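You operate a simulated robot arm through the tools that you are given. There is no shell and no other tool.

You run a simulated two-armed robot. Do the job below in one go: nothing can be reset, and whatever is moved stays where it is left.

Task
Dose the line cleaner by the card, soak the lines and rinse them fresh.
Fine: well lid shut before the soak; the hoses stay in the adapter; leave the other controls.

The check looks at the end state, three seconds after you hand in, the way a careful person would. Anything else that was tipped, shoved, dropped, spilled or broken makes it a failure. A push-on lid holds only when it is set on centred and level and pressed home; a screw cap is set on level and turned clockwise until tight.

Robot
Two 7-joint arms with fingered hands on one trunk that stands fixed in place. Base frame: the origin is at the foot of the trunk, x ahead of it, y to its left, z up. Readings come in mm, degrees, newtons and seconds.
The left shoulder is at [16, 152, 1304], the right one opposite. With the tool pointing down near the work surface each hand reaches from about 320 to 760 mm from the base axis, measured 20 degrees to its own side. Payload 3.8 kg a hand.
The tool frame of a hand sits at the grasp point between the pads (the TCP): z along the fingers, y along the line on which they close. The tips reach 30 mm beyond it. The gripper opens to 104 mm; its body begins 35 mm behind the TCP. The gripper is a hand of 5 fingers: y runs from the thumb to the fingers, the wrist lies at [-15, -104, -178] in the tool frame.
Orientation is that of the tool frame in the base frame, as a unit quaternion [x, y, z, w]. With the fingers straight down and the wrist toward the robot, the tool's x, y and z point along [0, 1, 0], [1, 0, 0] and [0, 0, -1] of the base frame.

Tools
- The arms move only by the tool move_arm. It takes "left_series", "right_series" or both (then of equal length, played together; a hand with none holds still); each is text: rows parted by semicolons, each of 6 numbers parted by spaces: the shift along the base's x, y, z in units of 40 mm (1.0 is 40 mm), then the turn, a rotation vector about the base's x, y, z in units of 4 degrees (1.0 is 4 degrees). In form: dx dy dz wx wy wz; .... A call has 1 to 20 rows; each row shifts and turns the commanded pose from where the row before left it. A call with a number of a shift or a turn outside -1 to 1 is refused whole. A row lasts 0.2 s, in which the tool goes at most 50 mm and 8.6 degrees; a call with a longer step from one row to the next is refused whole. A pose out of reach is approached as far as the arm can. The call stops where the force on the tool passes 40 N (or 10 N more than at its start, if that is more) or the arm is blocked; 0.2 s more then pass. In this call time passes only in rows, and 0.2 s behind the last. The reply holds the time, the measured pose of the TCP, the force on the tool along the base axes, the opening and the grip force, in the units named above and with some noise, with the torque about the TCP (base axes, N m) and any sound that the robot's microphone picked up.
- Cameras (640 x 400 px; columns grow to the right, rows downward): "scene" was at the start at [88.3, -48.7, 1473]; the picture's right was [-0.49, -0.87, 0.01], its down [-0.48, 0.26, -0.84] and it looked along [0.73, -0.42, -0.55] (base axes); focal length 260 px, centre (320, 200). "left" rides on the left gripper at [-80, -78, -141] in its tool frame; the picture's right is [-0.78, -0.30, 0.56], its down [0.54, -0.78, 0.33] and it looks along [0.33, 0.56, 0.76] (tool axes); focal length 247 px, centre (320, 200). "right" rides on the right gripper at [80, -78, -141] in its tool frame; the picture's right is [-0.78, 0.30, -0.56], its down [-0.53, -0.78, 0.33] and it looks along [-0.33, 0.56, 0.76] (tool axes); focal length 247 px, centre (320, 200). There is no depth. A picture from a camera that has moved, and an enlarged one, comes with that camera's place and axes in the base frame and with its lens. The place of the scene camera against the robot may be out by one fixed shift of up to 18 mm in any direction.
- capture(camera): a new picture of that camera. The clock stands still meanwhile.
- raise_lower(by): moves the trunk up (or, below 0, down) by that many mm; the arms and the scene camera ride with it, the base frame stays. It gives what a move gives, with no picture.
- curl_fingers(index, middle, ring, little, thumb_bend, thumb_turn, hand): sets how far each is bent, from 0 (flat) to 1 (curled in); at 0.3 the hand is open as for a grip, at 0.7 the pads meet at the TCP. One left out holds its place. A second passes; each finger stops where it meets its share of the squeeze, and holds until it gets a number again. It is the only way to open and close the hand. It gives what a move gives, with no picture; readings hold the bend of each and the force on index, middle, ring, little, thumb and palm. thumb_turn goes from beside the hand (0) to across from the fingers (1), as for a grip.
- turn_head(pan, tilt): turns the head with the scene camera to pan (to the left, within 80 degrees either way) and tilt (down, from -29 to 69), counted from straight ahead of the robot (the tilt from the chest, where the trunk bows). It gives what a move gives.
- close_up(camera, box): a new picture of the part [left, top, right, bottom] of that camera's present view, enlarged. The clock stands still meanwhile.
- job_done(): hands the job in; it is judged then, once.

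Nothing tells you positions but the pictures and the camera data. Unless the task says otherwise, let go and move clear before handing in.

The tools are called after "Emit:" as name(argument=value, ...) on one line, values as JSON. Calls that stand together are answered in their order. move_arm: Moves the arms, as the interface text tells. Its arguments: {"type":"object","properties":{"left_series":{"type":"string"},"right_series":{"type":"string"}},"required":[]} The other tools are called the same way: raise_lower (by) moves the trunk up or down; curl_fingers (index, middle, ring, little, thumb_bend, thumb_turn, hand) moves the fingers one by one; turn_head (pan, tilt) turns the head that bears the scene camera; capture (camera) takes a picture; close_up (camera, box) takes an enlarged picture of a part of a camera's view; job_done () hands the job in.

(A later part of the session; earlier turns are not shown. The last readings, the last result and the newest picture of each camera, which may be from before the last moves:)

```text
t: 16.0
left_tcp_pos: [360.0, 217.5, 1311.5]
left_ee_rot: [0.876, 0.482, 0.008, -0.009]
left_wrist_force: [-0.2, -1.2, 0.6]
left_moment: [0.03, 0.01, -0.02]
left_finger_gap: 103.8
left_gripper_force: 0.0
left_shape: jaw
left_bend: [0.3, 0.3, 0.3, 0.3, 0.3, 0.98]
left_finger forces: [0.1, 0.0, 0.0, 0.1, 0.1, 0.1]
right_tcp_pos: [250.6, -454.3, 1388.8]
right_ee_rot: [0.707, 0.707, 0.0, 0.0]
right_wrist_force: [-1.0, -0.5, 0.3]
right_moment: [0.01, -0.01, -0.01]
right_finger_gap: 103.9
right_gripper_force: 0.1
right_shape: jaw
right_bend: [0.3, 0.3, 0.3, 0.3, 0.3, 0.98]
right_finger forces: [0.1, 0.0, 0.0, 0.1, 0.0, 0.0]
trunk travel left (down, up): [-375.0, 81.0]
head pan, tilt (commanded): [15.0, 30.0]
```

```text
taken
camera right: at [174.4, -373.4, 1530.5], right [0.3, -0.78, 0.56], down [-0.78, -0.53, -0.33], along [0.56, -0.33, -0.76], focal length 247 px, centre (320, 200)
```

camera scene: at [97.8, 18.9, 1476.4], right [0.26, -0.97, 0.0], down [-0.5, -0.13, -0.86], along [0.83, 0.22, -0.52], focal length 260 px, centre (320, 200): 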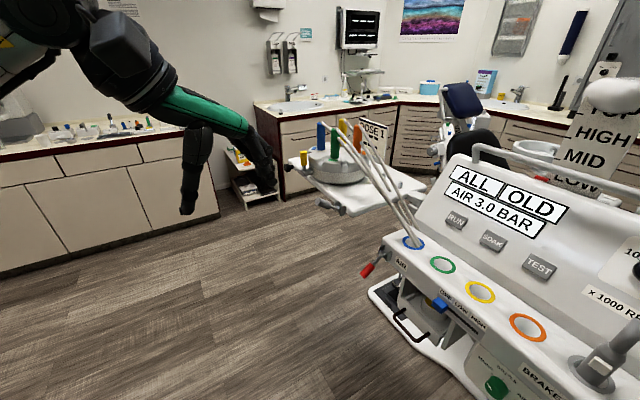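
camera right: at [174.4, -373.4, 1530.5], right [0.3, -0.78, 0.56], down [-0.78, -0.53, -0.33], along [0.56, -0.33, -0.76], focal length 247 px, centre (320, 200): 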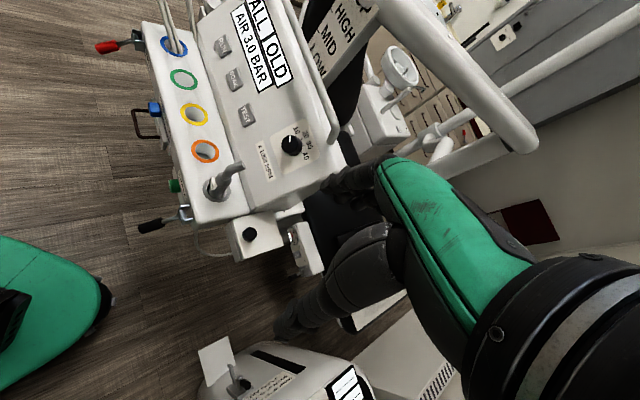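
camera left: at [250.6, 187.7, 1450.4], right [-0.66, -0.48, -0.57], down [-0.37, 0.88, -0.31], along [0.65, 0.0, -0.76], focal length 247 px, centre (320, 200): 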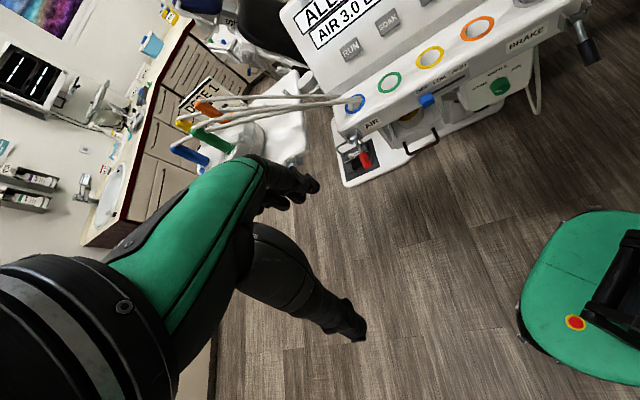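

Emit:
close_up(camera="left", box=[150, 60, 330, 180])

Emit:
close_up(camera="right", box=[180, 150, 340, 290])

Emit:
close_up(camera="left", box=[320, 60, 560, 200])

Emit:
close_up(camera="scene", box=[290, 110, 430, 220])

```text
3.33 times, centred on (240, 120) of left
camera zoom: at [250.6, 187.7, 1450.4], right [-0.66, -0.48, -0.57], down [-0.37, 0.88, -0.31], along [0.65, 0.0, -0.76], focal length 823 px, centre (587, 467)
```

zoom: 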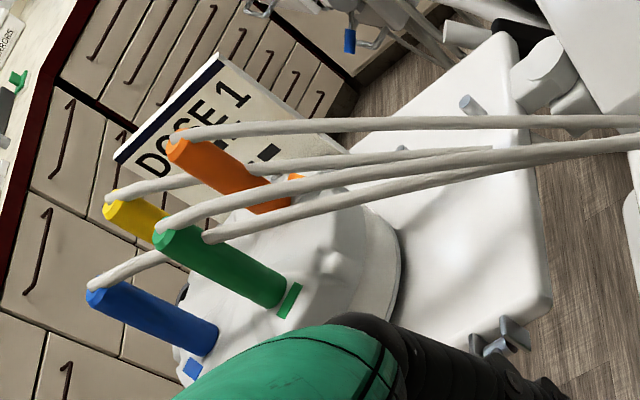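

```text
2.86 times, centred on (260, 220) of right
camera zoom: at [174.4, -373.4, 1530.5], right [0.3, -0.78, 0.56], down [-0.78, -0.53, -0.33], along [0.56, -0.33, -0.76], focal length 706 px, centre (491, 143)
```

zoom: 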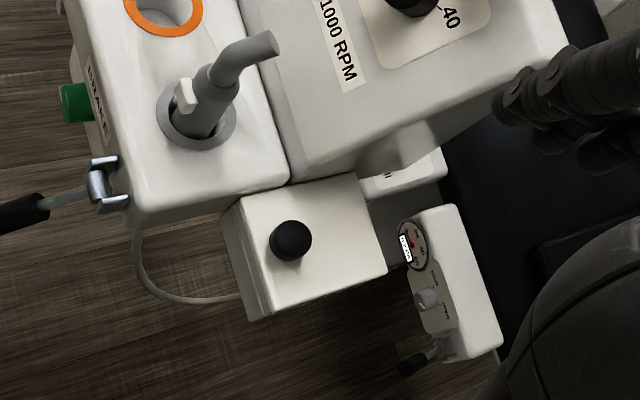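

```text
2.67 times, centred on (440, 130) of left
camera zoom: at [250.6, 187.7, 1450.4], right [-0.66, -0.48, -0.57], down [-0.37, 0.88, -0.31], along [0.65, 0.0, -0.76], focal length 659 px, centre (0, 387)
```

zoom: 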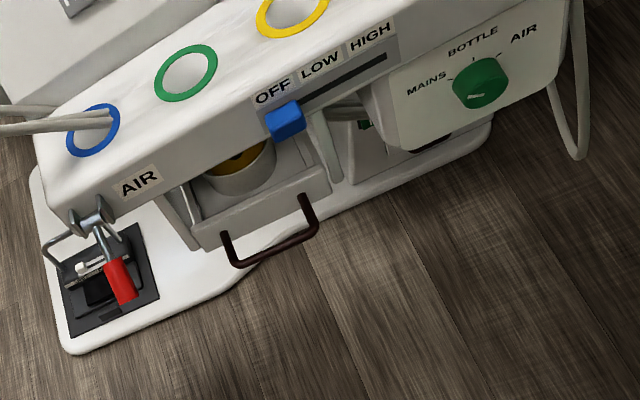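

```text
3.64 times, centred on (360, 165) of scene
camera zoom: at [97.8, 18.9, 1476.4], right [0.26, -0.97, 0.0], down [-0.5, -0.13, -0.86], along [0.83, 0.22, -0.52], focal length 944 px, centre (174, 327)
```

zoom: 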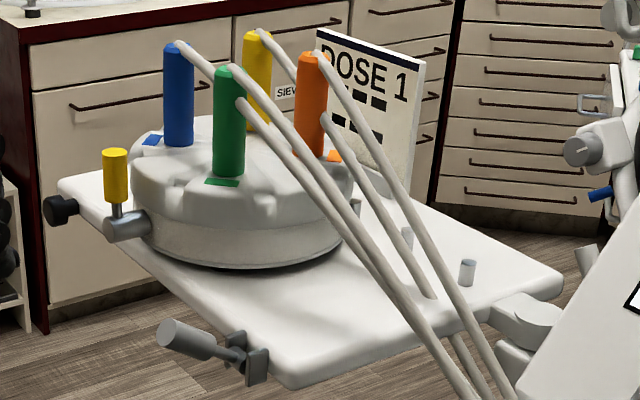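

I haven't found a cleaner bottle yet, so I'll lower the trunk to see the console front and tray from a lower angle.

Emit:
raise_lower(by=-250)

Emit:
turn_head(pan=-20, tilt=25)

Emit:
capture(camera="scene")

Emit:
capture(camera="left")

Emit:
capture(camera="right")

```text
t: 18.6
left_tcp_pos: [357.2, 218.2, 1064.8]
left_ee_rot: [0.876, 0.483, 0.01, -0.01]
left_wrist_force: [0.0, 0.6, 0.0]
left_moment: [0.02, -0.01, 0.02]
left_finger_gap: 103.8
left_gripper_force: 0.2
left_shape: jaw
left_bend: [0.3, 0.3, 0.3, 0.3, 0.3, 0.98]
left_finger forces: [0.1, 0.1, 0.0, 0.0, 0.0, 0.0]
right_tcp_pos: [250.4, -454.8, 1139.1]
right_ee_rot: [0.707, 0.707, 0.0, 0.001]
right_wrist_force: [-0.3, 0.3, 0.0]
right_moment: [0.0, 0.01, 0.02]
right_finger_gap: 103.7
right_gripper_force: 0.0
right_shape: jaw
right_bend: [0.3, 0.3, 0.3, 0.3, 0.3, 0.98]
right_finger forces: [0.0, 0.1, 0.1, 0.2, 0.0, 0.0]
trunk travel left (down, up): [-125.0, 331.0]
head pan, tilt (commanded): [15.0, 30.0]
```

```text
t: 19.6
left_tcp_pos: [357.7, 217.7, 1063.0]
left_ee_rot: [0.876, 0.482, 0.008, -0.01]
left_wrist_force: [-0.9, -0.4, 0.2]
left_moment: [0.03, 0.0, 0.0]
left_finger_gap: 103.7
left_gripper_force: 0.1
left_shape: jaw
left_bend: [0.3, 0.3, 0.3, 0.3, 0.3, 0.98]
left_finger forces: [0.0, 0.0, 0.1, 0.0, 0.0, 0.0]
right_tcp_pos: [250.3, -454.7, 1140.7]
right_ee_rot: [0.707, 0.708, -0.001, 0.0]
right_wrist_force: [0.3, -0.6, 1.3]
right_moment: [0.01, 0.01, -0.01]
right_finger_gap: 103.6
right_gripper_force: 0.1
right_shape: jaw
right_bend: [0.3, 0.3, 0.3, 0.3, 0.3, 0.98]
right_finger forces: [0.0, 0.1, 0.0, 0.0, 0.0, 0.0]
trunk travel left (down, up): [-125.0, 331.0]
head pan, tilt (commanded): [-20.0, 25.0]
```

```text
taken
camera scene: at [213.1, -35.9, 1185.3], right [-0.33, -0.94, 0.1], down [-0.64, 0.14, -0.76], along [0.7, -0.31, -0.65], focal length 260 px, centre (320, 200)
```

scene: 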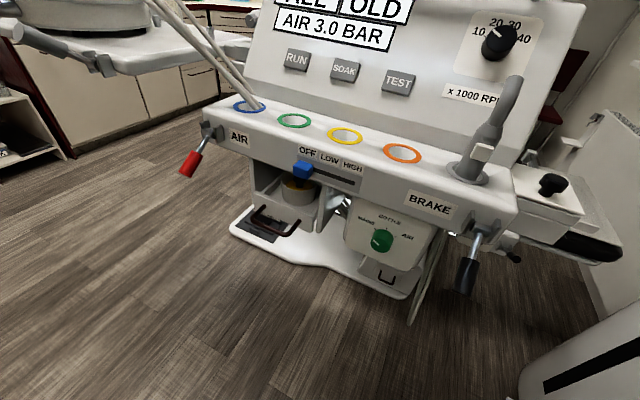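

```text
taken
camera left: at [248.3, 190.0, 1203.4], right [-0.66, -0.48, -0.57], down [-0.37, 0.88, -0.31], along [0.65, 0.0, -0.76], focal length 247 px, centre (320, 200)
```

left: 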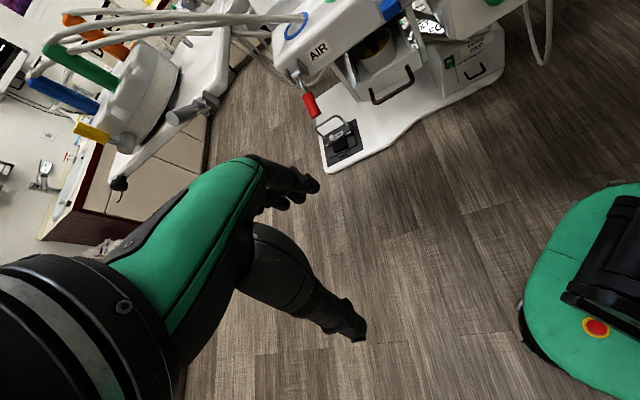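

```text
taken
camera right: at [174.2, -373.8, 1281.1], right [0.3, -0.78, 0.56], down [-0.78, -0.53, -0.33], along [0.56, -0.33, -0.76], focal length 247 px, centre (320, 200)
```

right: 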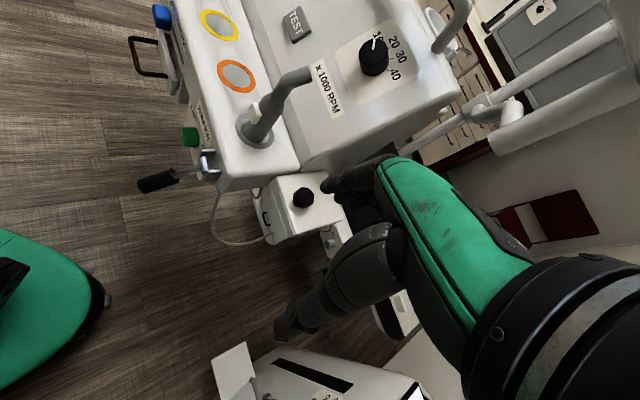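

I'll zoom in on these lower views.

Emit:
close_up(camera="right", box=[200, 150, 360, 260])

Emit:
close_up(camera="left", box=[290, 0, 520, 140])

Emit:
close_up(camera="left", box=[20, 0, 240, 150])

Emit:
close_up(camera="scene", box=[230, 140, 440, 300])

Emit:
close_up(camera="scene", box=[440, 130, 640, 270])

```text
3.64 times, centred on (280, 205) of right
camera zoom: at [174.2, -373.8, 1281.1], right [0.3, -0.78, 0.56], down [-0.78, -0.53, -0.33], along [0.56, -0.33, -0.76], focal length 898 px, centre (466, 182)
```

zoom: 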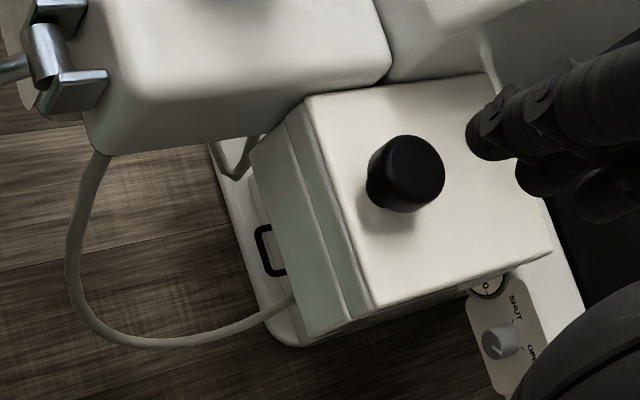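

```text
2.78 times, centred on (405, 70) of left
camera zoom: at [248.3, 190.0, 1203.4], right [-0.66, -0.48, -0.57], down [-0.37, 0.88, -0.31], along [0.65, 0.0, -0.76], focal length 687 px, centre (84, 562)
```

zoom: 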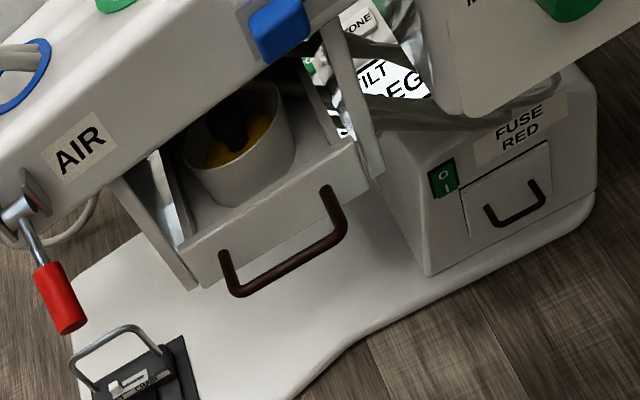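

```text
2.67 times, centred on (130, 75) of left
camera zoom: at [248.3, 190.0, 1203.4], right [-0.66, -0.48, -0.57], down [-0.37, 0.88, -0.31], along [0.65, 0.0, -0.76], focal length 659 px, centre (827, 533)
```

zoom: 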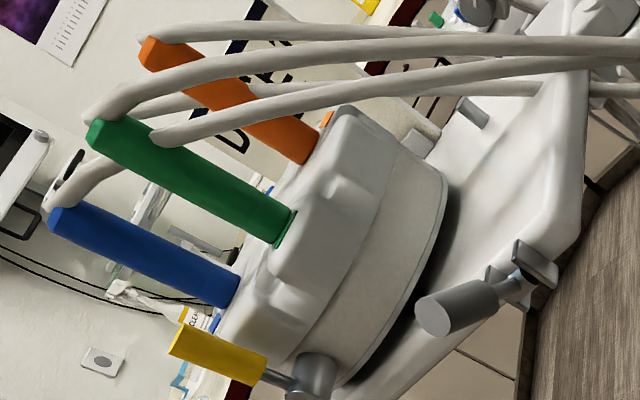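

```text
2.50 times, centred on (335, 220) of scene
camera zoom: at [213.1, -35.9, 1185.3], right [-0.33, -0.94, 0.1], down [-0.64, 0.14, -0.76], along [0.7, -0.31, -0.65], focal length 649 px, centre (282, 150)
```

zoom: 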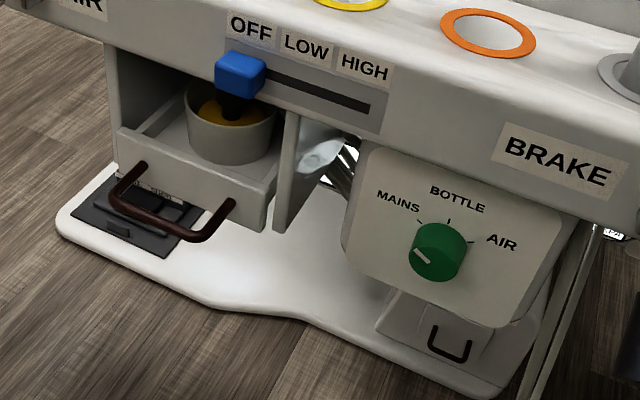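

```text
2.86 times, centred on (540, 200) of scene
camera zoom: at [213.1, -35.9, 1185.3], right [-0.33, -0.94, 0.1], down [-0.64, 0.14, -0.76], along [0.7, -0.31, -0.65], focal length 741 px, centre (-309, 200)
```

zoom: 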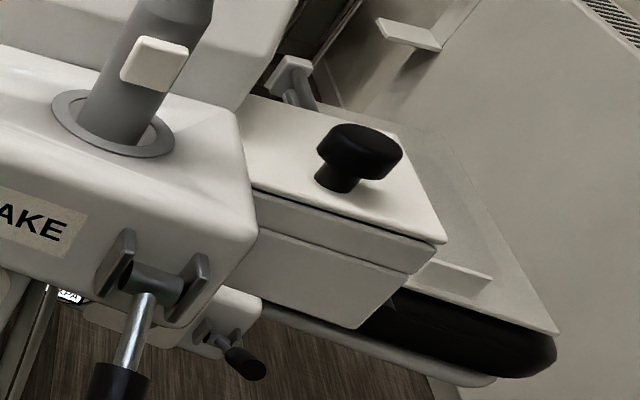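

The drawer cup holds something amber with a dark stem. I'll bring the left hand to about (508, 2, 960), short of the drawer and the red lever, to look into it.

Emit:
move_arm(left_series=".536 -.771 -.371 0 0 -1; .536 -.771 -.371 0 0 -1; .536 -.771 -.371 0 0 -1; .536 -.771 -.371 0 0 -1; .536 -.771 -.371 0 0 -1; .536 -.771 -.371 0 0 -1; .536 -.771 -.371 0 0 -1")

Emit:
capture(camera="left")

```text
t: 21.2
left_tcp_pos: [511.5, 5.1, 962.6]
left_ee_rot: [0.966, 0.256, 0.01, -0.009]
left_wrist_force: [-0.1, -0.2, 0.0]
left_moment: [0.02, 0.0, 0.03]
left_finger_gap: 103.9
left_gripper_force: 0.0
left_shape: jaw
left_bend: [0.3, 0.3, 0.3, 0.3, 0.3, 0.98]
left_finger forces: [0.1, 0.0, 0.0, 0.0, 0.0, 0.0]
right_tcp_pos: [251.7, -454.6, 1139.6]
right_ee_rot: [0.707, 0.708, -0.001, -0.001]
right_wrist_force: [-0.2, -0.6, -1.0]
right_moment: [0.04, 0.0, 0.02]
right_finger_gap: 103.8
right_gripper_force: 0.1
right_shape: jaw
right_bend: [0.3, 0.3, 0.3, 0.3, 0.3, 0.98]
right_finger forces: [0.1, 0.1, 0.0, 0.0, 0.1, 0.0]
trunk travel left (down, up): [-125.0, 331.0]
head pan, tilt (commanded): [-20.0, 25.0]
```

```text
taken
camera left: at [400.8, 31.6, 1101.4], right [-0.81, -0.11, -0.57], down [0.09, 0.95, -0.31], along [0.58, -0.3, -0.76], focal length 247 px, centre (320, 200)
```

left: 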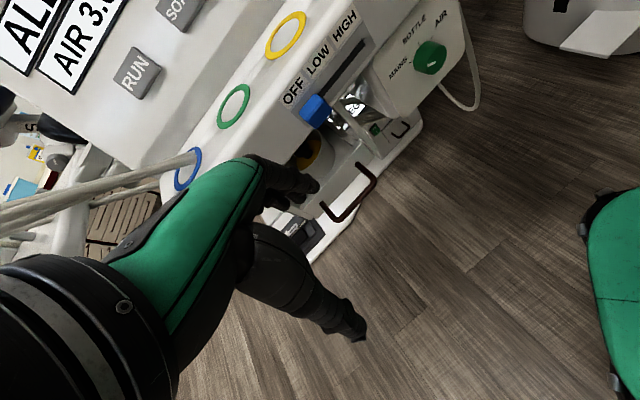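

Emit:
close_up(camera="left", box=[270, 80, 430, 220])

Emit:
close_up(camera="left", box=[290, 110, 350, 180])

Emit:
turn_head(pan=-10, tilt=20)

Emit:
capture(camera="scene")

```text
2.86 times, centred on (350, 150) of left
camera zoom: at [400.8, 31.6, 1101.4], right [-0.81, -0.11, -0.57], down [0.09, 0.95, -0.31], along [0.58, -0.3, -0.76], focal length 706 px, centre (234, 343)
```

zoom: 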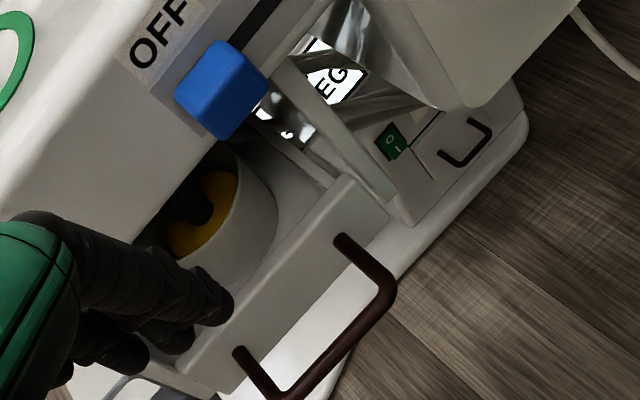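

```text
5.71 times, centred on (320, 145) of left
camera zoom: at [400.8, 31.6, 1101.4], right [-0.81, -0.11, -0.57], down [0.09, 0.95, -0.31], along [0.58, -0.3, -0.76], focal length 1411 px, centre (320, 514)
```

zoom: 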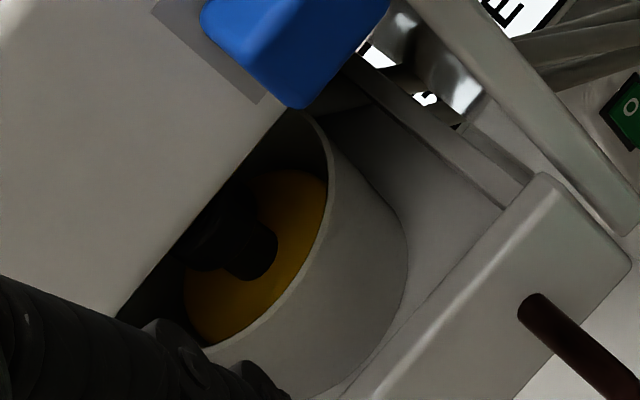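

```text
t: 21.9
left_tcp_pos: [509.7, 6.7, 962.4]
left_ee_rot: [0.967, 0.256, 0.009, -0.007]
left_wrist_force: [0.2, 0.5, -0.2]
left_moment: [0.02, 0.02, -0.01]
left_finger_gap: 103.4
left_gripper_force: 0.1
left_shape: jaw
left_bend: [0.3, 0.3, 0.3, 0.3, 0.3, 0.98]
left_finger forces: [0.0, 0.0, 0.0, 0.0, 0.0, 0.0]
right_tcp_pos: [250.3, -453.9, 1140.1]
right_ee_rot: [0.707, 0.707, -0.001, 0.0]
right_wrist_force: [-0.1, -0.1, 0.7]
right_moment: [-0.03, -0.01, 0.03]
right_finger_gap: 103.9
right_gripper_force: 0.1
right_shape: jaw
right_bend: [0.3, 0.3, 0.3, 0.3, 0.3, 0.98]
right_finger forces: [0.0, 0.0, 0.0, 0.0, 0.0, 0.0]
trunk travel left (down, up): [-125.0, 331.0]
head pan, tilt (commanded): [-10.0, 20.0]
```

```text
taken
camera scene: at [220.2, -20.6, 1191.6], right [-0.17, -0.98, 0.05], down [-0.59, 0.06, -0.81], along [0.79, -0.16, -0.59], focal length 260 px, centre (320, 200)
```

scene: 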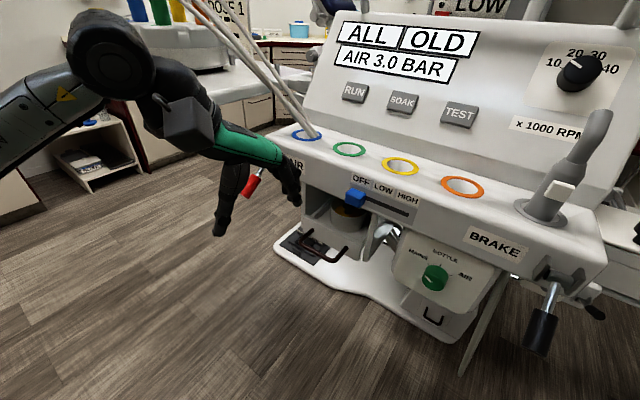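

The drawer cup is a sieve pot with an amber disc, which looks unrelated. I'll raise the trunk again and send the left camera above the tray to study the adapter, the pegs and the card.

Emit:
raise_lower(by=200)

Emit:
move_arm(left_series="0 0.3 1 0 0 1; 0 0.3 1 0 0 1; 0 0.3 1 0 0 1; 0 0.3 1 0 0 1; 0.3 0.3 0.9 0 0 1; 0.3 0.3 0.9 0 0 1; 0.3 0.3 0.4 0 0 1; 0.3 0.3 0.4 0 0 1; 0.3 0.3 0 0 0 1; 0.3 0.3 0 0 0 1; 0.3 0 0 0 0 1; 0.3 0 0 0 0 1; 0 0 0 0 0 1; 0 0 0 0 0 1; 0 0 0 0 0 1")

Emit:
capture(camera="left")

```text
t: 24.1
left_tcp_pos: [466.1, 3.5, 1246.9]
left_ee_rot: [0.962, 0.256, 0.094, 0.014]
left_wrist_force: [0.3, -0.4, 0.7]
left_moment: [-0.05, -0.02, -0.01]
left_finger_gap: 104.0
left_gripper_force: 0.1
left_shape: jaw
left_bend: [0.3, 0.3, 0.3, 0.3, 0.3, 0.98]
left_finger forces: [0.1, 0.0, 0.0, 0.1, 0.0, 0.1]
right_tcp_pos: [250.6, -455.4, 1340.4]
right_ee_rot: [0.707, 0.707, 0.0, 0.0]
right_wrist_force: [-0.4, -0.3, -0.2]
right_moment: [-0.02, 0.04, -0.01]
right_finger_gap: 103.5
right_gripper_force: 0.1
right_shape: jaw
right_bend: [0.3, 0.3, 0.3, 0.3, 0.3, 0.98]
right_finger forces: [0.1, 0.1, 0.0, 0.0, 0.1, 0.1]
trunk travel left (down, up): [-325.0, 131.0]
head pan, tilt (commanded): [-10.0, 20.0]
```

```text
t: 27.3
left_tcp_pos: [562.9, 122.5, 1512.2]
left_ee_rot: [0.704, 0.704, 0.089, -0.034]
left_wrist_force: [0.7, 0.7, -0.6]
left_moment: [-0.01, 0.04, 0.01]
left_finger_gap: 103.8
left_gripper_force: 0.0
left_shape: jaw
left_bend: [0.3, 0.3, 0.3, 0.3, 0.3, 0.98]
left_finger forces: [0.1, 0.1, 0.1, 0.1, 0.0, 0.1]
right_tcp_pos: [249.6, -455.7, 1340.3]
right_ee_rot: [0.707, 0.707, 0.001, 0.0]
right_wrist_force: [0.6, -0.4, 0.1]
right_moment: [0.04, 0.01, 0.01]
right_finger_gap: 103.7
right_gripper_force: 0.0
right_shape: jaw
right_bend: [0.3, 0.3, 0.3, 0.3, 0.3, 0.98]
right_finger forces: [0.1, 0.1, 0.0, 0.1, 0.0, 0.1]
trunk travel left (down, up): [-325.0, 131.0]
head pan, tilt (commanded): [-10.0, 20.0]
```

```text
taken
camera left: at [474.8, 21.0, 1630.9], right [-0.25, -0.67, -0.7], down [-0.75, 0.59, -0.29], along [0.61, 0.46, -0.65], focal length 247 px, centre (320, 200)
```

left: 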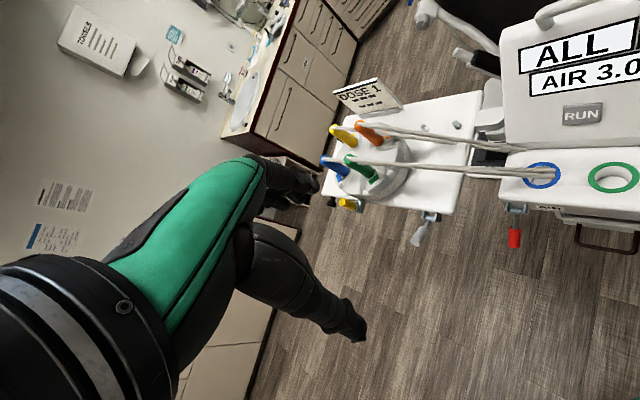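

Emit:
close_up(camera="left", box=[310, 70, 500, 220])

Emit:
close_up(camera="left", box=[320, 65, 420, 130])

Emit:
close_up(camera="left", box=[310, 120, 430, 220])

```text
2.67 times, centred on (405, 145) of left
camera zoom: at [474.8, 21.0, 1630.9], right [-0.25, -0.67, -0.7], down [-0.75, 0.59, -0.29], along [0.61, 0.46, -0.65], focal length 659 px, centre (93, 347)
```

zoom: 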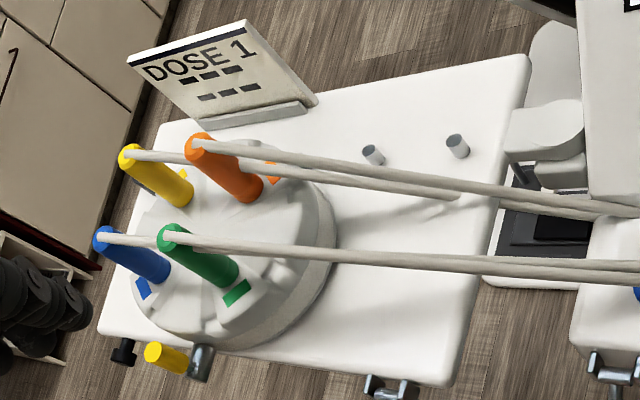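

```text
6.15 times, centred on (370, 98) of left
camera zoom: at [474.8, 21.0, 1630.9], right [-0.25, -0.67, -0.7], down [-0.75, 0.59, -0.29], along [0.61, 0.46, -0.65], focal length 1520 px, centre (12, 831)
```

zoom: 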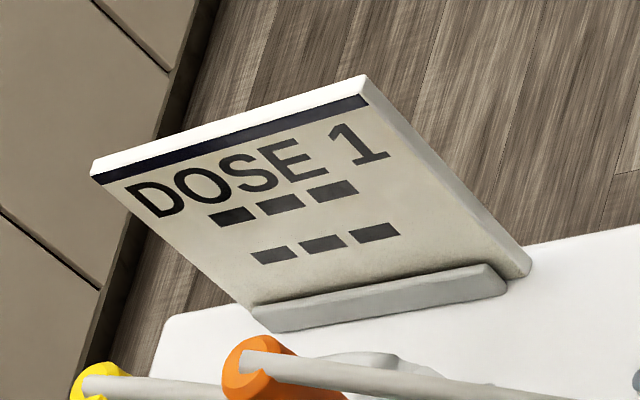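

```text
4.00 times, centred on (370, 170) of left
camera zoom: at [474.8, 21.0, 1630.9], right [-0.25, -0.67, -0.7], down [-0.75, 0.59, -0.29], along [0.61, 0.46, -0.65], focal length 988 px, centre (120, 320)
```

zoom: 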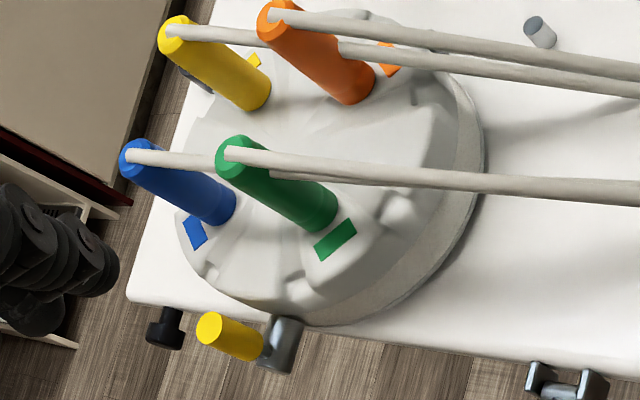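

The tray holds only the adapter, card, pegs and clamps, and no cleaner. I'll level the hand and turn its camera to look over and behind the console.

Emit:
move_arm(left_series="0 0 0 -0.83 0.375 0; 0 0 0 -0.83 0.375 0; 0 0 0 -0.83 0.375 0; 0 -0.3 0 0 0 -1; 0 -0.3 0 0 0 -1; 0 -0.3 0 0 0 -1; 0 -0.3 0 0 0 -1; 0 -0.3 0 0 0 -1; 0 -0.3 0 0 0 -1; 0 -0.3 0 0 0 -1; 0 -0.3 0 0 0 -1; 0 -0.3 0 0 0 -1; 0 -0.3 0 0 0 -1; 0 -0.3 0 0 0 -1; 0 -0.3 0 0 0 -1")

Emit:
capture(camera="left")

Emit:
turn_head(pan=-35, tilt=30)

Emit:
capture(camera="scene")

```text
t: 30.5
left_tcp_pos: [524.9, 61.1, 1448.9]
left_ee_rot: [0.892, 0.452, 0.0, 0.0]
left_wrist_force: [0.0, 0.4, -0.7]
left_moment: [-0.02, -0.01, 0.01]
left_finger_gap: 103.8
left_gripper_force: 0.0
left_shape: jaw
left_bend: [0.3, 0.3, 0.3, 0.3, 0.3, 0.98]
left_finger forces: [0.0, 0.0, 0.0, 0.0, 0.0, 0.0]
left hand out of reach, approached as far as the arm can: row 5, 7, 8, 9, 10, 11, 12, 13, 15
right_tcp_pos: [249.9, -456.8, 1338.2]
right_ee_rot: [0.706, 0.708, 0.0, 0.0]
right_wrist_force: [0.1, 0.2, -0.5]
right_moment: [0.01, 0.0, 0.0]
right_finger_gap: 103.8
right_gripper_force: 0.1
right_shape: jaw
right_bend: [0.3, 0.3, 0.3, 0.3, 0.3, 0.98]
right_finger forces: [0.0, 0.0, 0.0, 0.1, 0.1, 0.0]
trunk travel left (down, up): [-325.0, 131.0]
head pan, tilt (commanded): [-10.0, 20.0]
```

```text
taken
camera left: at [415.8, 43.3, 1590.2], right [-0.7, -0.45, -0.56], down [-0.31, 0.89, -0.33], along [0.65, -0.06, -0.76], focal length 247 px, centre (320, 200)
```

left: 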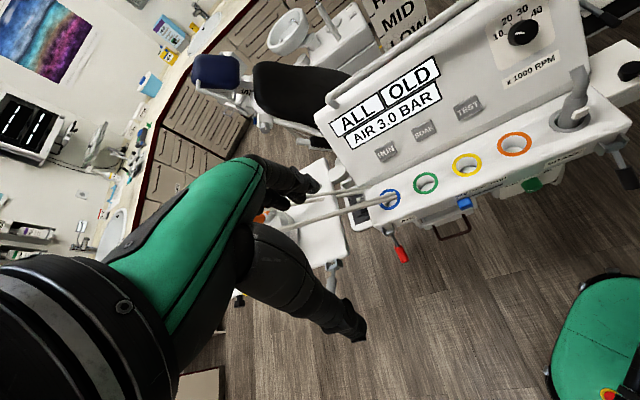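

```text
t: 31.4
left_tcp_pos: [526.3, 63.7, 1449.3]
left_ee_rot: [0.892, 0.453, 0.001, 0.0]
left_wrist_force: [-0.2, 0.7, 0.6]
left_moment: [-0.03, -0.02, -0.03]
left_finger_gap: 104.1
left_gripper_force: 0.0
left_shape: jaw
left_bend: [0.3, 0.3, 0.3, 0.3, 0.3, 0.98]
left_finger forces: [0.0, 0.1, 0.0, 0.1, 0.1, 0.0]
right_tcp_pos: [249.8, -453.6, 1339.9]
right_ee_rot: [0.707, 0.707, 0.0, 0.0]
right_wrist_force: [-0.3, -1.1, 0.3]
right_moment: [0.0, -0.01, 0.01]
right_finger_gap: 103.6
right_gripper_force: 0.1
right_shape: jaw
right_bend: [0.3, 0.3, 0.3, 0.3, 0.3, 0.98]
right_finger forces: [0.0, 0.0, 0.1, 0.0, 0.1, 0.1]
trunk travel left (down, up): [-325.0, 131.0]
head pan, tilt (commanded): [-35.0, 30.0]
```

```text
taken
camera scene: at [97.2, -56.1, 1422.8], right [-0.57, -0.82, 0.03], down [-0.45, 0.29, -0.85], along [0.69, -0.5, -0.53], focal length 260 px, centre (320, 200)
```

scene: 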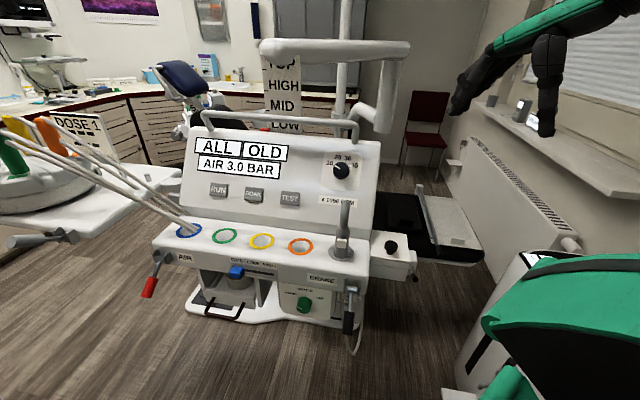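

Nothing else reachable shows up, so the lidded box on the console's right is my best guess for the well. I'll turn the right camera to see it from the right-hand side.

Emit:
move_arm(right_series=".092 -.139 -.25 0 0 1; .092 -.139 -.25 0 0 1; .092 -.139 -.25 0 0 1; .092 -.139 -.25 0 0 1; .092 -.139 -.25 0 0 1; .092 -.139 -.25 0 0 1; .092 -.139 -.25 0 0 1; .092 -.139 -.25 0 0 1; .092 -.139 -.25 0 0 1; .092 -.139 -.25 0 0 1; .092 -.139 -.25 0 0 1; .092 -.139 -.25 0 0 1; .092 -.139 -.25 0 0 1; .092 -.139 -.25 0 0 1; .092 -.139 -.25 0 0 1; .092 -.139 -.25 0 0 1; .092 -.139 -.25 0 0 1; .092 -.139 -.25 0 0 1; .092 -.139 -.25 0 0 1")

Emit:
capture(camera="right")

```text
t: 35.4
left_tcp_pos: [526.7, 62.2, 1449.2]
left_ee_rot: [0.891, 0.453, 0.0, -0.001]
left_wrist_force: [-0.4, -0.1, -0.2]
left_moment: [0.01, 0.01, 0.0]
left_finger_gap: 103.8
left_gripper_force: 0.2
left_shape: jaw
left_bend: [0.3, 0.3, 0.3, 0.3, 0.3, 0.98]
left_finger forces: [0.0, 0.0, 0.0, 0.0, 0.0, 0.0]
right_tcp_pos: [321.0, -562.2, 1150.7]
right_ee_rot: [0.122, 0.993, 0.0, 0.0]
right_wrist_force: [0.3, -0.2, 0.4]
right_moment: [-0.01, -0.03, -0.04]
right_finger_gap: 104.1
right_gripper_force: 0.0
right_shape: jaw
right_bend: [0.3, 0.3, 0.3, 0.3, 0.3, 0.98]
right_finger forces: [0.0, 0.1, 0.1, 0.0, 0.0, 0.0]
trunk travel left (down, up): [-325.0, 131.0]
head pan, tilt (commanded): [-35.0, 30.0]
```

```text
taken
camera right: at [226.5, -617.2, 1291.4], right [0.82, 0.1, 0.56], down [0.33, -0.88, -0.33], along [0.46, 0.46, -0.76], focal length 247 px, centre (320, 200)
```

right: 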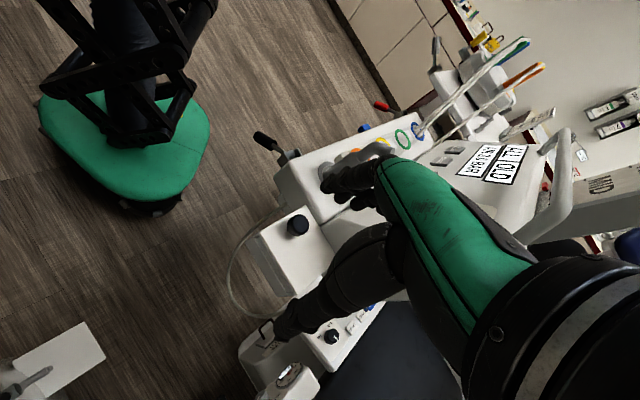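

Emit:
close_up(camera="right", box=[220, 190, 400, 400])

Emit:
close_up(camera="right", box=[400, 20, 600, 180])

```text
1.90 times, centred on (310, 295) of right
camera zoom: at [226.5, -617.2, 1291.4], right [0.82, 0.1, 0.56], down [0.33, -0.88, -0.33], along [0.46, 0.46, -0.76], focal length 470 px, centre (339, 19)
```

zoom: 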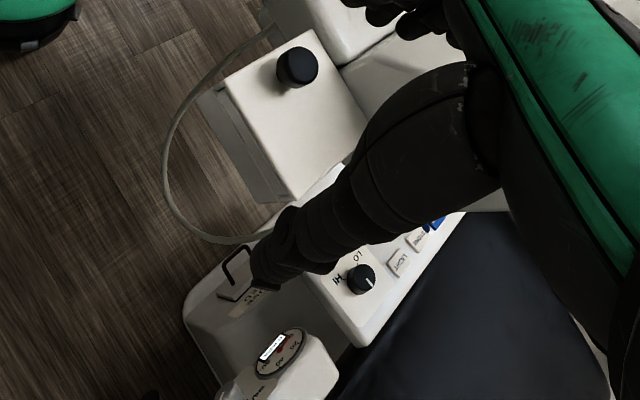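

```text
2.50 times, centred on (500, 100) of right
camera zoom: at [226.5, -617.2, 1291.4], right [0.82, 0.1, 0.56], down [0.33, -0.88, -0.33], along [0.46, 0.46, -0.76], focal length 617 px, centre (-130, 450)
```

zoom: 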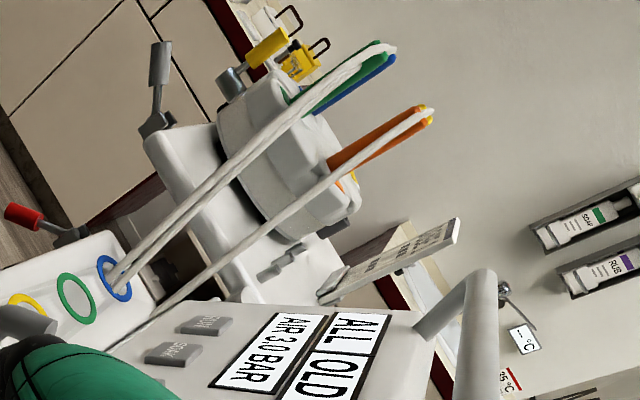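

I get the lid's top at z≈949 with corners near (337,-498), (410,-429), (484,-508), (411,-577) and the knob at (386,-480), which is nearer the front edge, so the lid is probably hinged at the back. Before touching it I'll look at the hand's shape and the box together.

Emit:
turn_head(pan=-55, tilt=35)

Emit:
capture(camera="scene")

Emit:
close_up(camera="scene", box=[200, 150, 440, 330])

```text
t: 36.2
left_tcp_pos: [526.9, 62.0, 1449.5]
left_ee_rot: [0.892, 0.453, 0.0, 0.0]
left_wrist_force: [0.3, -0.3, 0.0]
left_moment: [0.03, 0.01, 0.0]
left_finger_gap: 103.7
left_gripper_force: 0.0
left_shape: jaw
left_bend: [0.3, 0.3, 0.3, 0.3, 0.3, 0.98]
left_finger forces: [0.0, 0.0, 0.1, 0.0, 0.0, 0.1]
right_tcp_pos: [321.0, -561.5, 1150.5]
right_ee_rot: [0.122, 0.993, -0.001, 0.0]
right_wrist_force: [-0.1, 0.3, 0.4]
right_moment: [0.02, 0.0, 0.03]
right_finger_gap: 103.7
right_gripper_force: 0.1
right_shape: jaw
right_bend: [0.3, 0.3, 0.3, 0.3, 0.3, 0.98]
right_finger forces: [0.1, 0.0, 0.0, 0.0, 0.0, 0.0]
trunk travel left (down, up): [-325.0, 131.0]
head pan, tilt (commanded): [-55.0, 35.0]
```

```text
taken
camera scene: at [73.2, -76.7, 1416.1], right [-0.82, -0.57, 0.04], down [-0.37, 0.47, -0.8], along [0.44, -0.67, -0.59], focal length 260 px, centre (320, 200)
```

scene: 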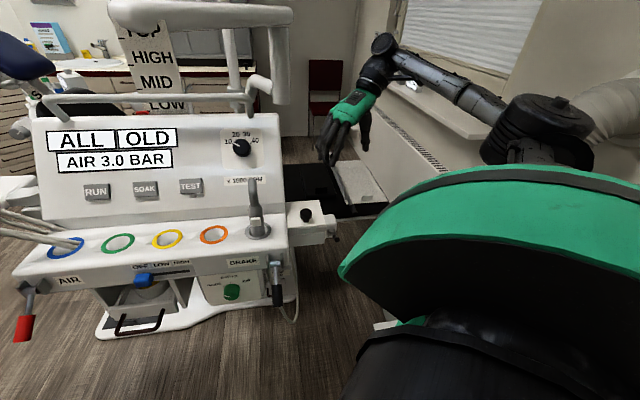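

```text
2.22 times, centred on (320, 240) of scene
camera zoom: at [73.2, -76.7, 1416.1], right [-0.82, -0.57, 0.04], down [-0.37, 0.47, -0.8], along [0.44, -0.67, -0.59], focal length 577 px, centre (320, 111)
```

zoom: 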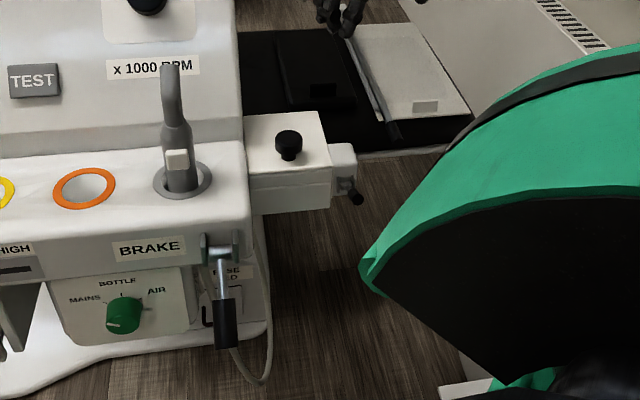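

The knob is a small mushroom handle about 33 mm wide. I'll turn the right hand so its fingers close front-to-back over the knob and stop about 100 mm above it.

Emit:
move_arm(right_series=".054 .068 0 0 0 -1; .054 .068 0 0 0 -1; .054 .068 0 0 0 -1; .054 .068 0 0 0 -1; .054 .068 0 0 0 -1; .054 .068 0 0 0 -1; .054 .068 0 0 0 -1; .054 .068 0 0 0 -1; .054 .068 0 0 0 -1; .054 .068 0 0 0 -1; .054 .068 0 0 0 -1; .054 .068 0 0 0 -1; .054 .068 0 0 0 -1; .054 .068 0 0 0 -1; .054 .068 0 0 0 -1; .054 .068 0 0 0 -1; .054 .068 0 0 0 -1; .054 .068 0 0 0 -1; .054 .068 0 0 0 -1; .054 .068 0 0 0 -1")

Emit:
move_arm(right_series=".054 .068 -.1 0 0 -1; .054 .068 -.1 0 0 -1; .054 .068 -.1 0 0 -1; .054 .068 -.1 0 0 -1; .054 .068 -.1 0 0 -1; .054 .068 -.1 0 0 -1; .054 .068 -.1 0 0 -1; .054 .068 -.1 0 0 -1; .054 .068 -.1 0 0 -1; .054 .068 -.1 0 0 -1")

Emit:
capture(camera="right")

Emit:
close_up(camera="scene", box=[200, 100, 440, 280])

```text
t: 40.4
left_tcp_pos: [525.8, 62.5, 1449.9]
left_ee_rot: [0.892, 0.452, 0.0, 0.0]
left_wrist_force: [-0.6, 0.5, -0.8]
left_moment: [0.0, -0.03, -0.03]
left_finger_gap: 103.7
left_gripper_force: 0.1
left_shape: jaw
left_bend: [0.3, 0.3, 0.3, 0.3, 0.3, 0.98]
left_finger forces: [0.0, 0.0, 0.0, 0.0, 0.0, 0.0]
right_tcp_pos: [365.0, -505.9, 1151.5]
right_ee_rot: [0.732, 0.681, 0.001, 0.0]
right_wrist_force: [-0.4, -0.8, 0.0]
right_moment: [0.01, 0.05, 0.02]
right_finger_gap: 103.3
right_gripper_force: 0.0
right_shape: jaw
right_bend: [0.3, 0.3, 0.3, 0.3, 0.3, 0.98]
right_finger forces: [0.1, 0.0, 0.1, 0.0, 0.1, 0.0]
trunk travel left (down, up): [-325.0, 131.0]
head pan, tilt (commanded): [-55.0, 35.0]
```

```text
t: 42.6
left_tcp_pos: [526.3, 63.3, 1449.1]
left_ee_rot: [0.891, 0.454, 0.001, 0.0]
left_wrist_force: [0.2, 0.0, 1.5]
left_moment: [-0.03, 0.0, 0.03]
left_finger_gap: 104.0
left_gripper_force: 0.1
left_shape: jaw
left_bend: [0.3, 0.3, 0.3, 0.3, 0.3, 0.98]
left_finger forces: [0.0, 0.1, 0.1, 0.0, 0.0, 0.1]
right_tcp_pos: [387.6, -480.1, 1111.2]
right_ee_rot: [0.921, 0.39, 0.0, 0.0]
right_wrist_force: [-0.7, 0.8, 0.2]
right_moment: [0.02, 0.03, 0.0]
right_finger_gap: 103.7
right_gripper_force: 0.1
right_shape: jaw
right_bend: [0.3, 0.3, 0.3, 0.3, 0.3, 0.98]
right_finger forces: [0.0, 0.0, 0.1, 0.0, 0.1, 0.0]
trunk travel left (down, up): [-325.0, 131.0]
head pan, tilt (commanded): [-55.0, 35.0]
```

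```text
taken
camera right: at [388.4, -368.3, 1252.4], right [-0.33, -0.76, 0.56], down [-0.93, 0.16, -0.33], along [0.17, -0.63, -0.76], focal length 247 px, centre (320, 200)
```

right: 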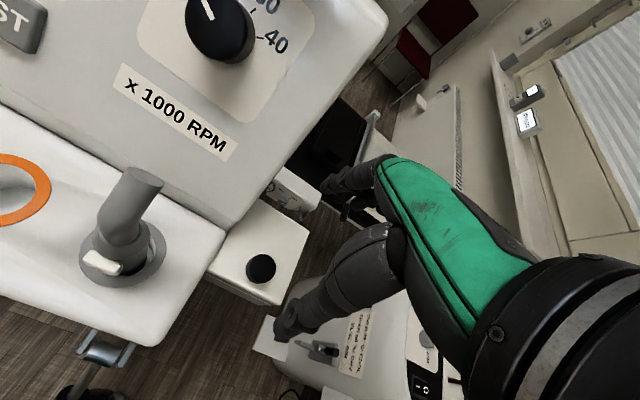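

```text
2.22 times, centred on (320, 190) of scene
camera zoom: at [73.7, -76.7, 1416.0], right [-0.82, -0.57, 0.04], down [-0.37, 0.47, -0.8], along [0.44, -0.67, -0.6], focal length 577 px, centre (320, 222)
```

zoom: 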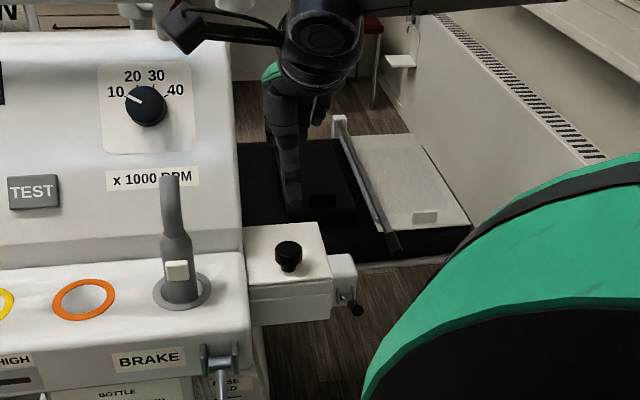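

The hand is centred over the knob with about 13 mm to spare from the console's end. I'll lower it until the fingertips are just above the lid.

Emit:
move_arm(right_series="-.03 -.03 -.77 0 0 0; -.03 -.03 -.77 0 0 0; -.03 -.03 -.77 0 0 0; -.03 -.03 -.77 0 0 0")

Emit:
capture(camera="right")

Emit:
close_up(camera="scene", box=[240, 150, 380, 280])

```text
t: 43.6
left_tcp_pos: [527.4, 60.7, 1448.3]
left_ee_rot: [0.891, 0.453, 0.0, -0.001]
left_wrist_force: [-0.3, 0.9, 0.6]
left_moment: [-0.04, 0.03, 0.02]
left_finger_gap: 104.0
left_gripper_force: 0.0
left_shape: jaw
left_bend: [0.3, 0.3, 0.3, 0.3, 0.3, 0.98]
left_finger forces: [0.0, 0.1, 0.1, 0.0, 0.0, 0.0]
right_tcp_pos: [383.2, -486.5, 987.8]
right_ee_rot: [0.921, 0.39, 0.0, 0.001]
right_wrist_force: [0.3, 0.1, 0.2]
right_moment: [-0.02, 0.01, 0.01]
right_finger_gap: 103.7
right_gripper_force: 0.1
right_shape: jaw
right_bend: [0.3, 0.3, 0.3, 0.3, 0.3, 0.98]
right_finger forces: [0.0, 0.0, 0.0, 0.1, 0.1, 0.0]
trunk travel left (down, up): [-325.0, 131.0]
head pan, tilt (commanded): [-55.0, 35.0]
```

```text
taken
camera right: at [383.7, -374.6, 1129.2], right [-0.33, -0.76, 0.56], down [-0.93, 0.16, -0.33], along [0.17, -0.63, -0.76], focal length 247 px, centre (320, 200)
```

right: 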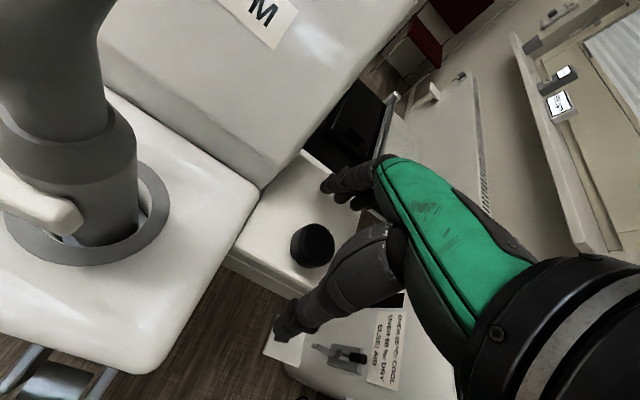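

```text
3.08 times, centred on (310, 215) of scene
camera zoom: at [73.7, -77.3, 1416.0], right [-0.82, -0.57, 0.04], down [-0.37, 0.47, -0.8], along [0.44, -0.67, -0.6], focal length 798 px, centre (351, 154)
```

zoom: 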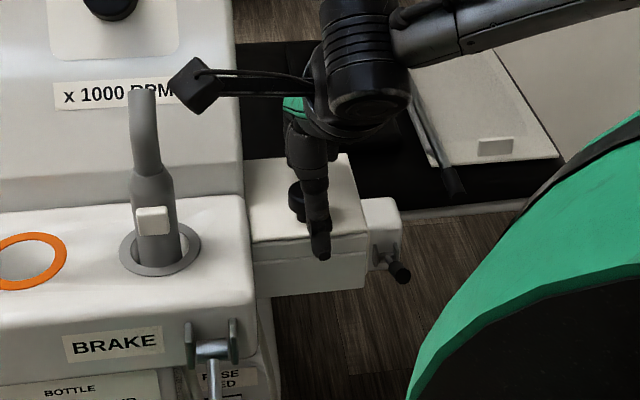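

The knob sits between thumb and fingers. I'll go down 5 mm more and close gently on it.

Emit:
move_arm(right_series="0 0 -.125 0 0 0")

Emit:
curl_fingers(hand="right", index=0.62, middle=0.62, ring=0.5, little=0.45, thumb_bend=0.62)

Emit:
capture(camera="right")

```text
t: 44.0
left_tcp_pos: [526.8, 63.7, 1450.1]
left_ee_rot: [0.891, 0.454, -0.001, 0.001]
left_wrist_force: [-0.4, 0.4, 0.5]
left_moment: [0.01, 0.02, -0.04]
left_finger_gap: 103.9
left_gripper_force: 0.0
left_shape: jaw
left_bend: [0.3, 0.3, 0.3, 0.3, 0.3, 0.98]
left_finger forces: [0.0, 0.0, 0.0, 0.0, 0.1, 0.0]
right_tcp_pos: [381.4, -486.1, 982.3]
right_ee_rot: [0.921, 0.39, 0.0, 0.0]
right_wrist_force: [-0.4, 0.3, 1.0]
right_moment: [-0.03, -0.02, -0.01]
right_finger_gap: 103.7
right_gripper_force: 0.0
right_shape: jaw
right_bend: [0.3, 0.3, 0.3, 0.3, 0.3, 0.98]
right_finger forces: [0.0, 1.4, 0.0, 0.0, 0.0, 0.0]
trunk travel left (down, up): [-325.0, 131.0]
head pan, tilt (commanded): [-55.0, 35.0]
```

```text
t: 45.0
left_tcp_pos: [524.8, 64.2, 1450.6]
left_ee_rot: [0.891, 0.453, 0.0, 0.001]
left_wrist_force: [-0.9, -0.1, -0.3]
left_moment: [0.01, 0.01, -0.02]
left_finger_gap: 103.7
left_gripper_force: 0.0
left_shape: jaw
left_bend: [0.3, 0.3, 0.3, 0.3, 0.3, 0.98]
left_finger forces: [0.0, 0.0, 0.0, 0.1, 0.0, 0.1]
right_tcp_pos: [382.3, -484.5, 985.1]
right_ee_rot: [0.92, 0.391, 0.001, 0.002]
right_wrist_force: [4.7, -3.5, 21.2]
right_moment: [-1.01, -0.73, 0.06]
right_finger_gap: 25.5
right_gripper_force: 11.8
right_shape: fingers
right_bend: [0.61, 0.41, 0.5, 0.45, 0.6, 0.98]
right_finger forces: [1.1, 21.9, 0.0, 0.1, 1.7, 0.0]
trunk travel left (down, up): [-325.0, 131.0]
head pan, tilt (commanded): [-55.0, 35.0]
```

```text
taken
camera right: at [382.3, -371.8, 1126.1], right [-0.33, -0.76, 0.56], down [-0.93, 0.15, -0.34], along [0.17, -0.63, -0.76], focal length 247 px, centre (320, 200)
```

right: 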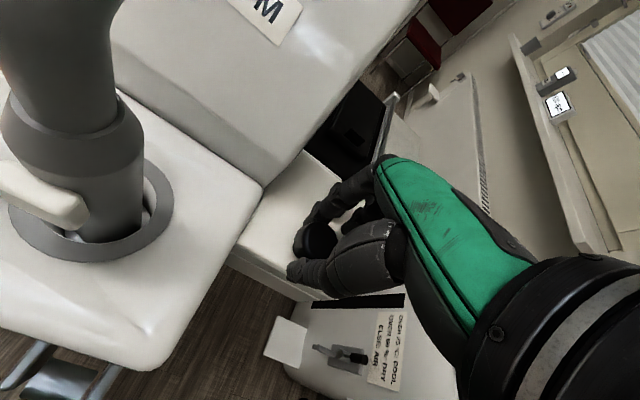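

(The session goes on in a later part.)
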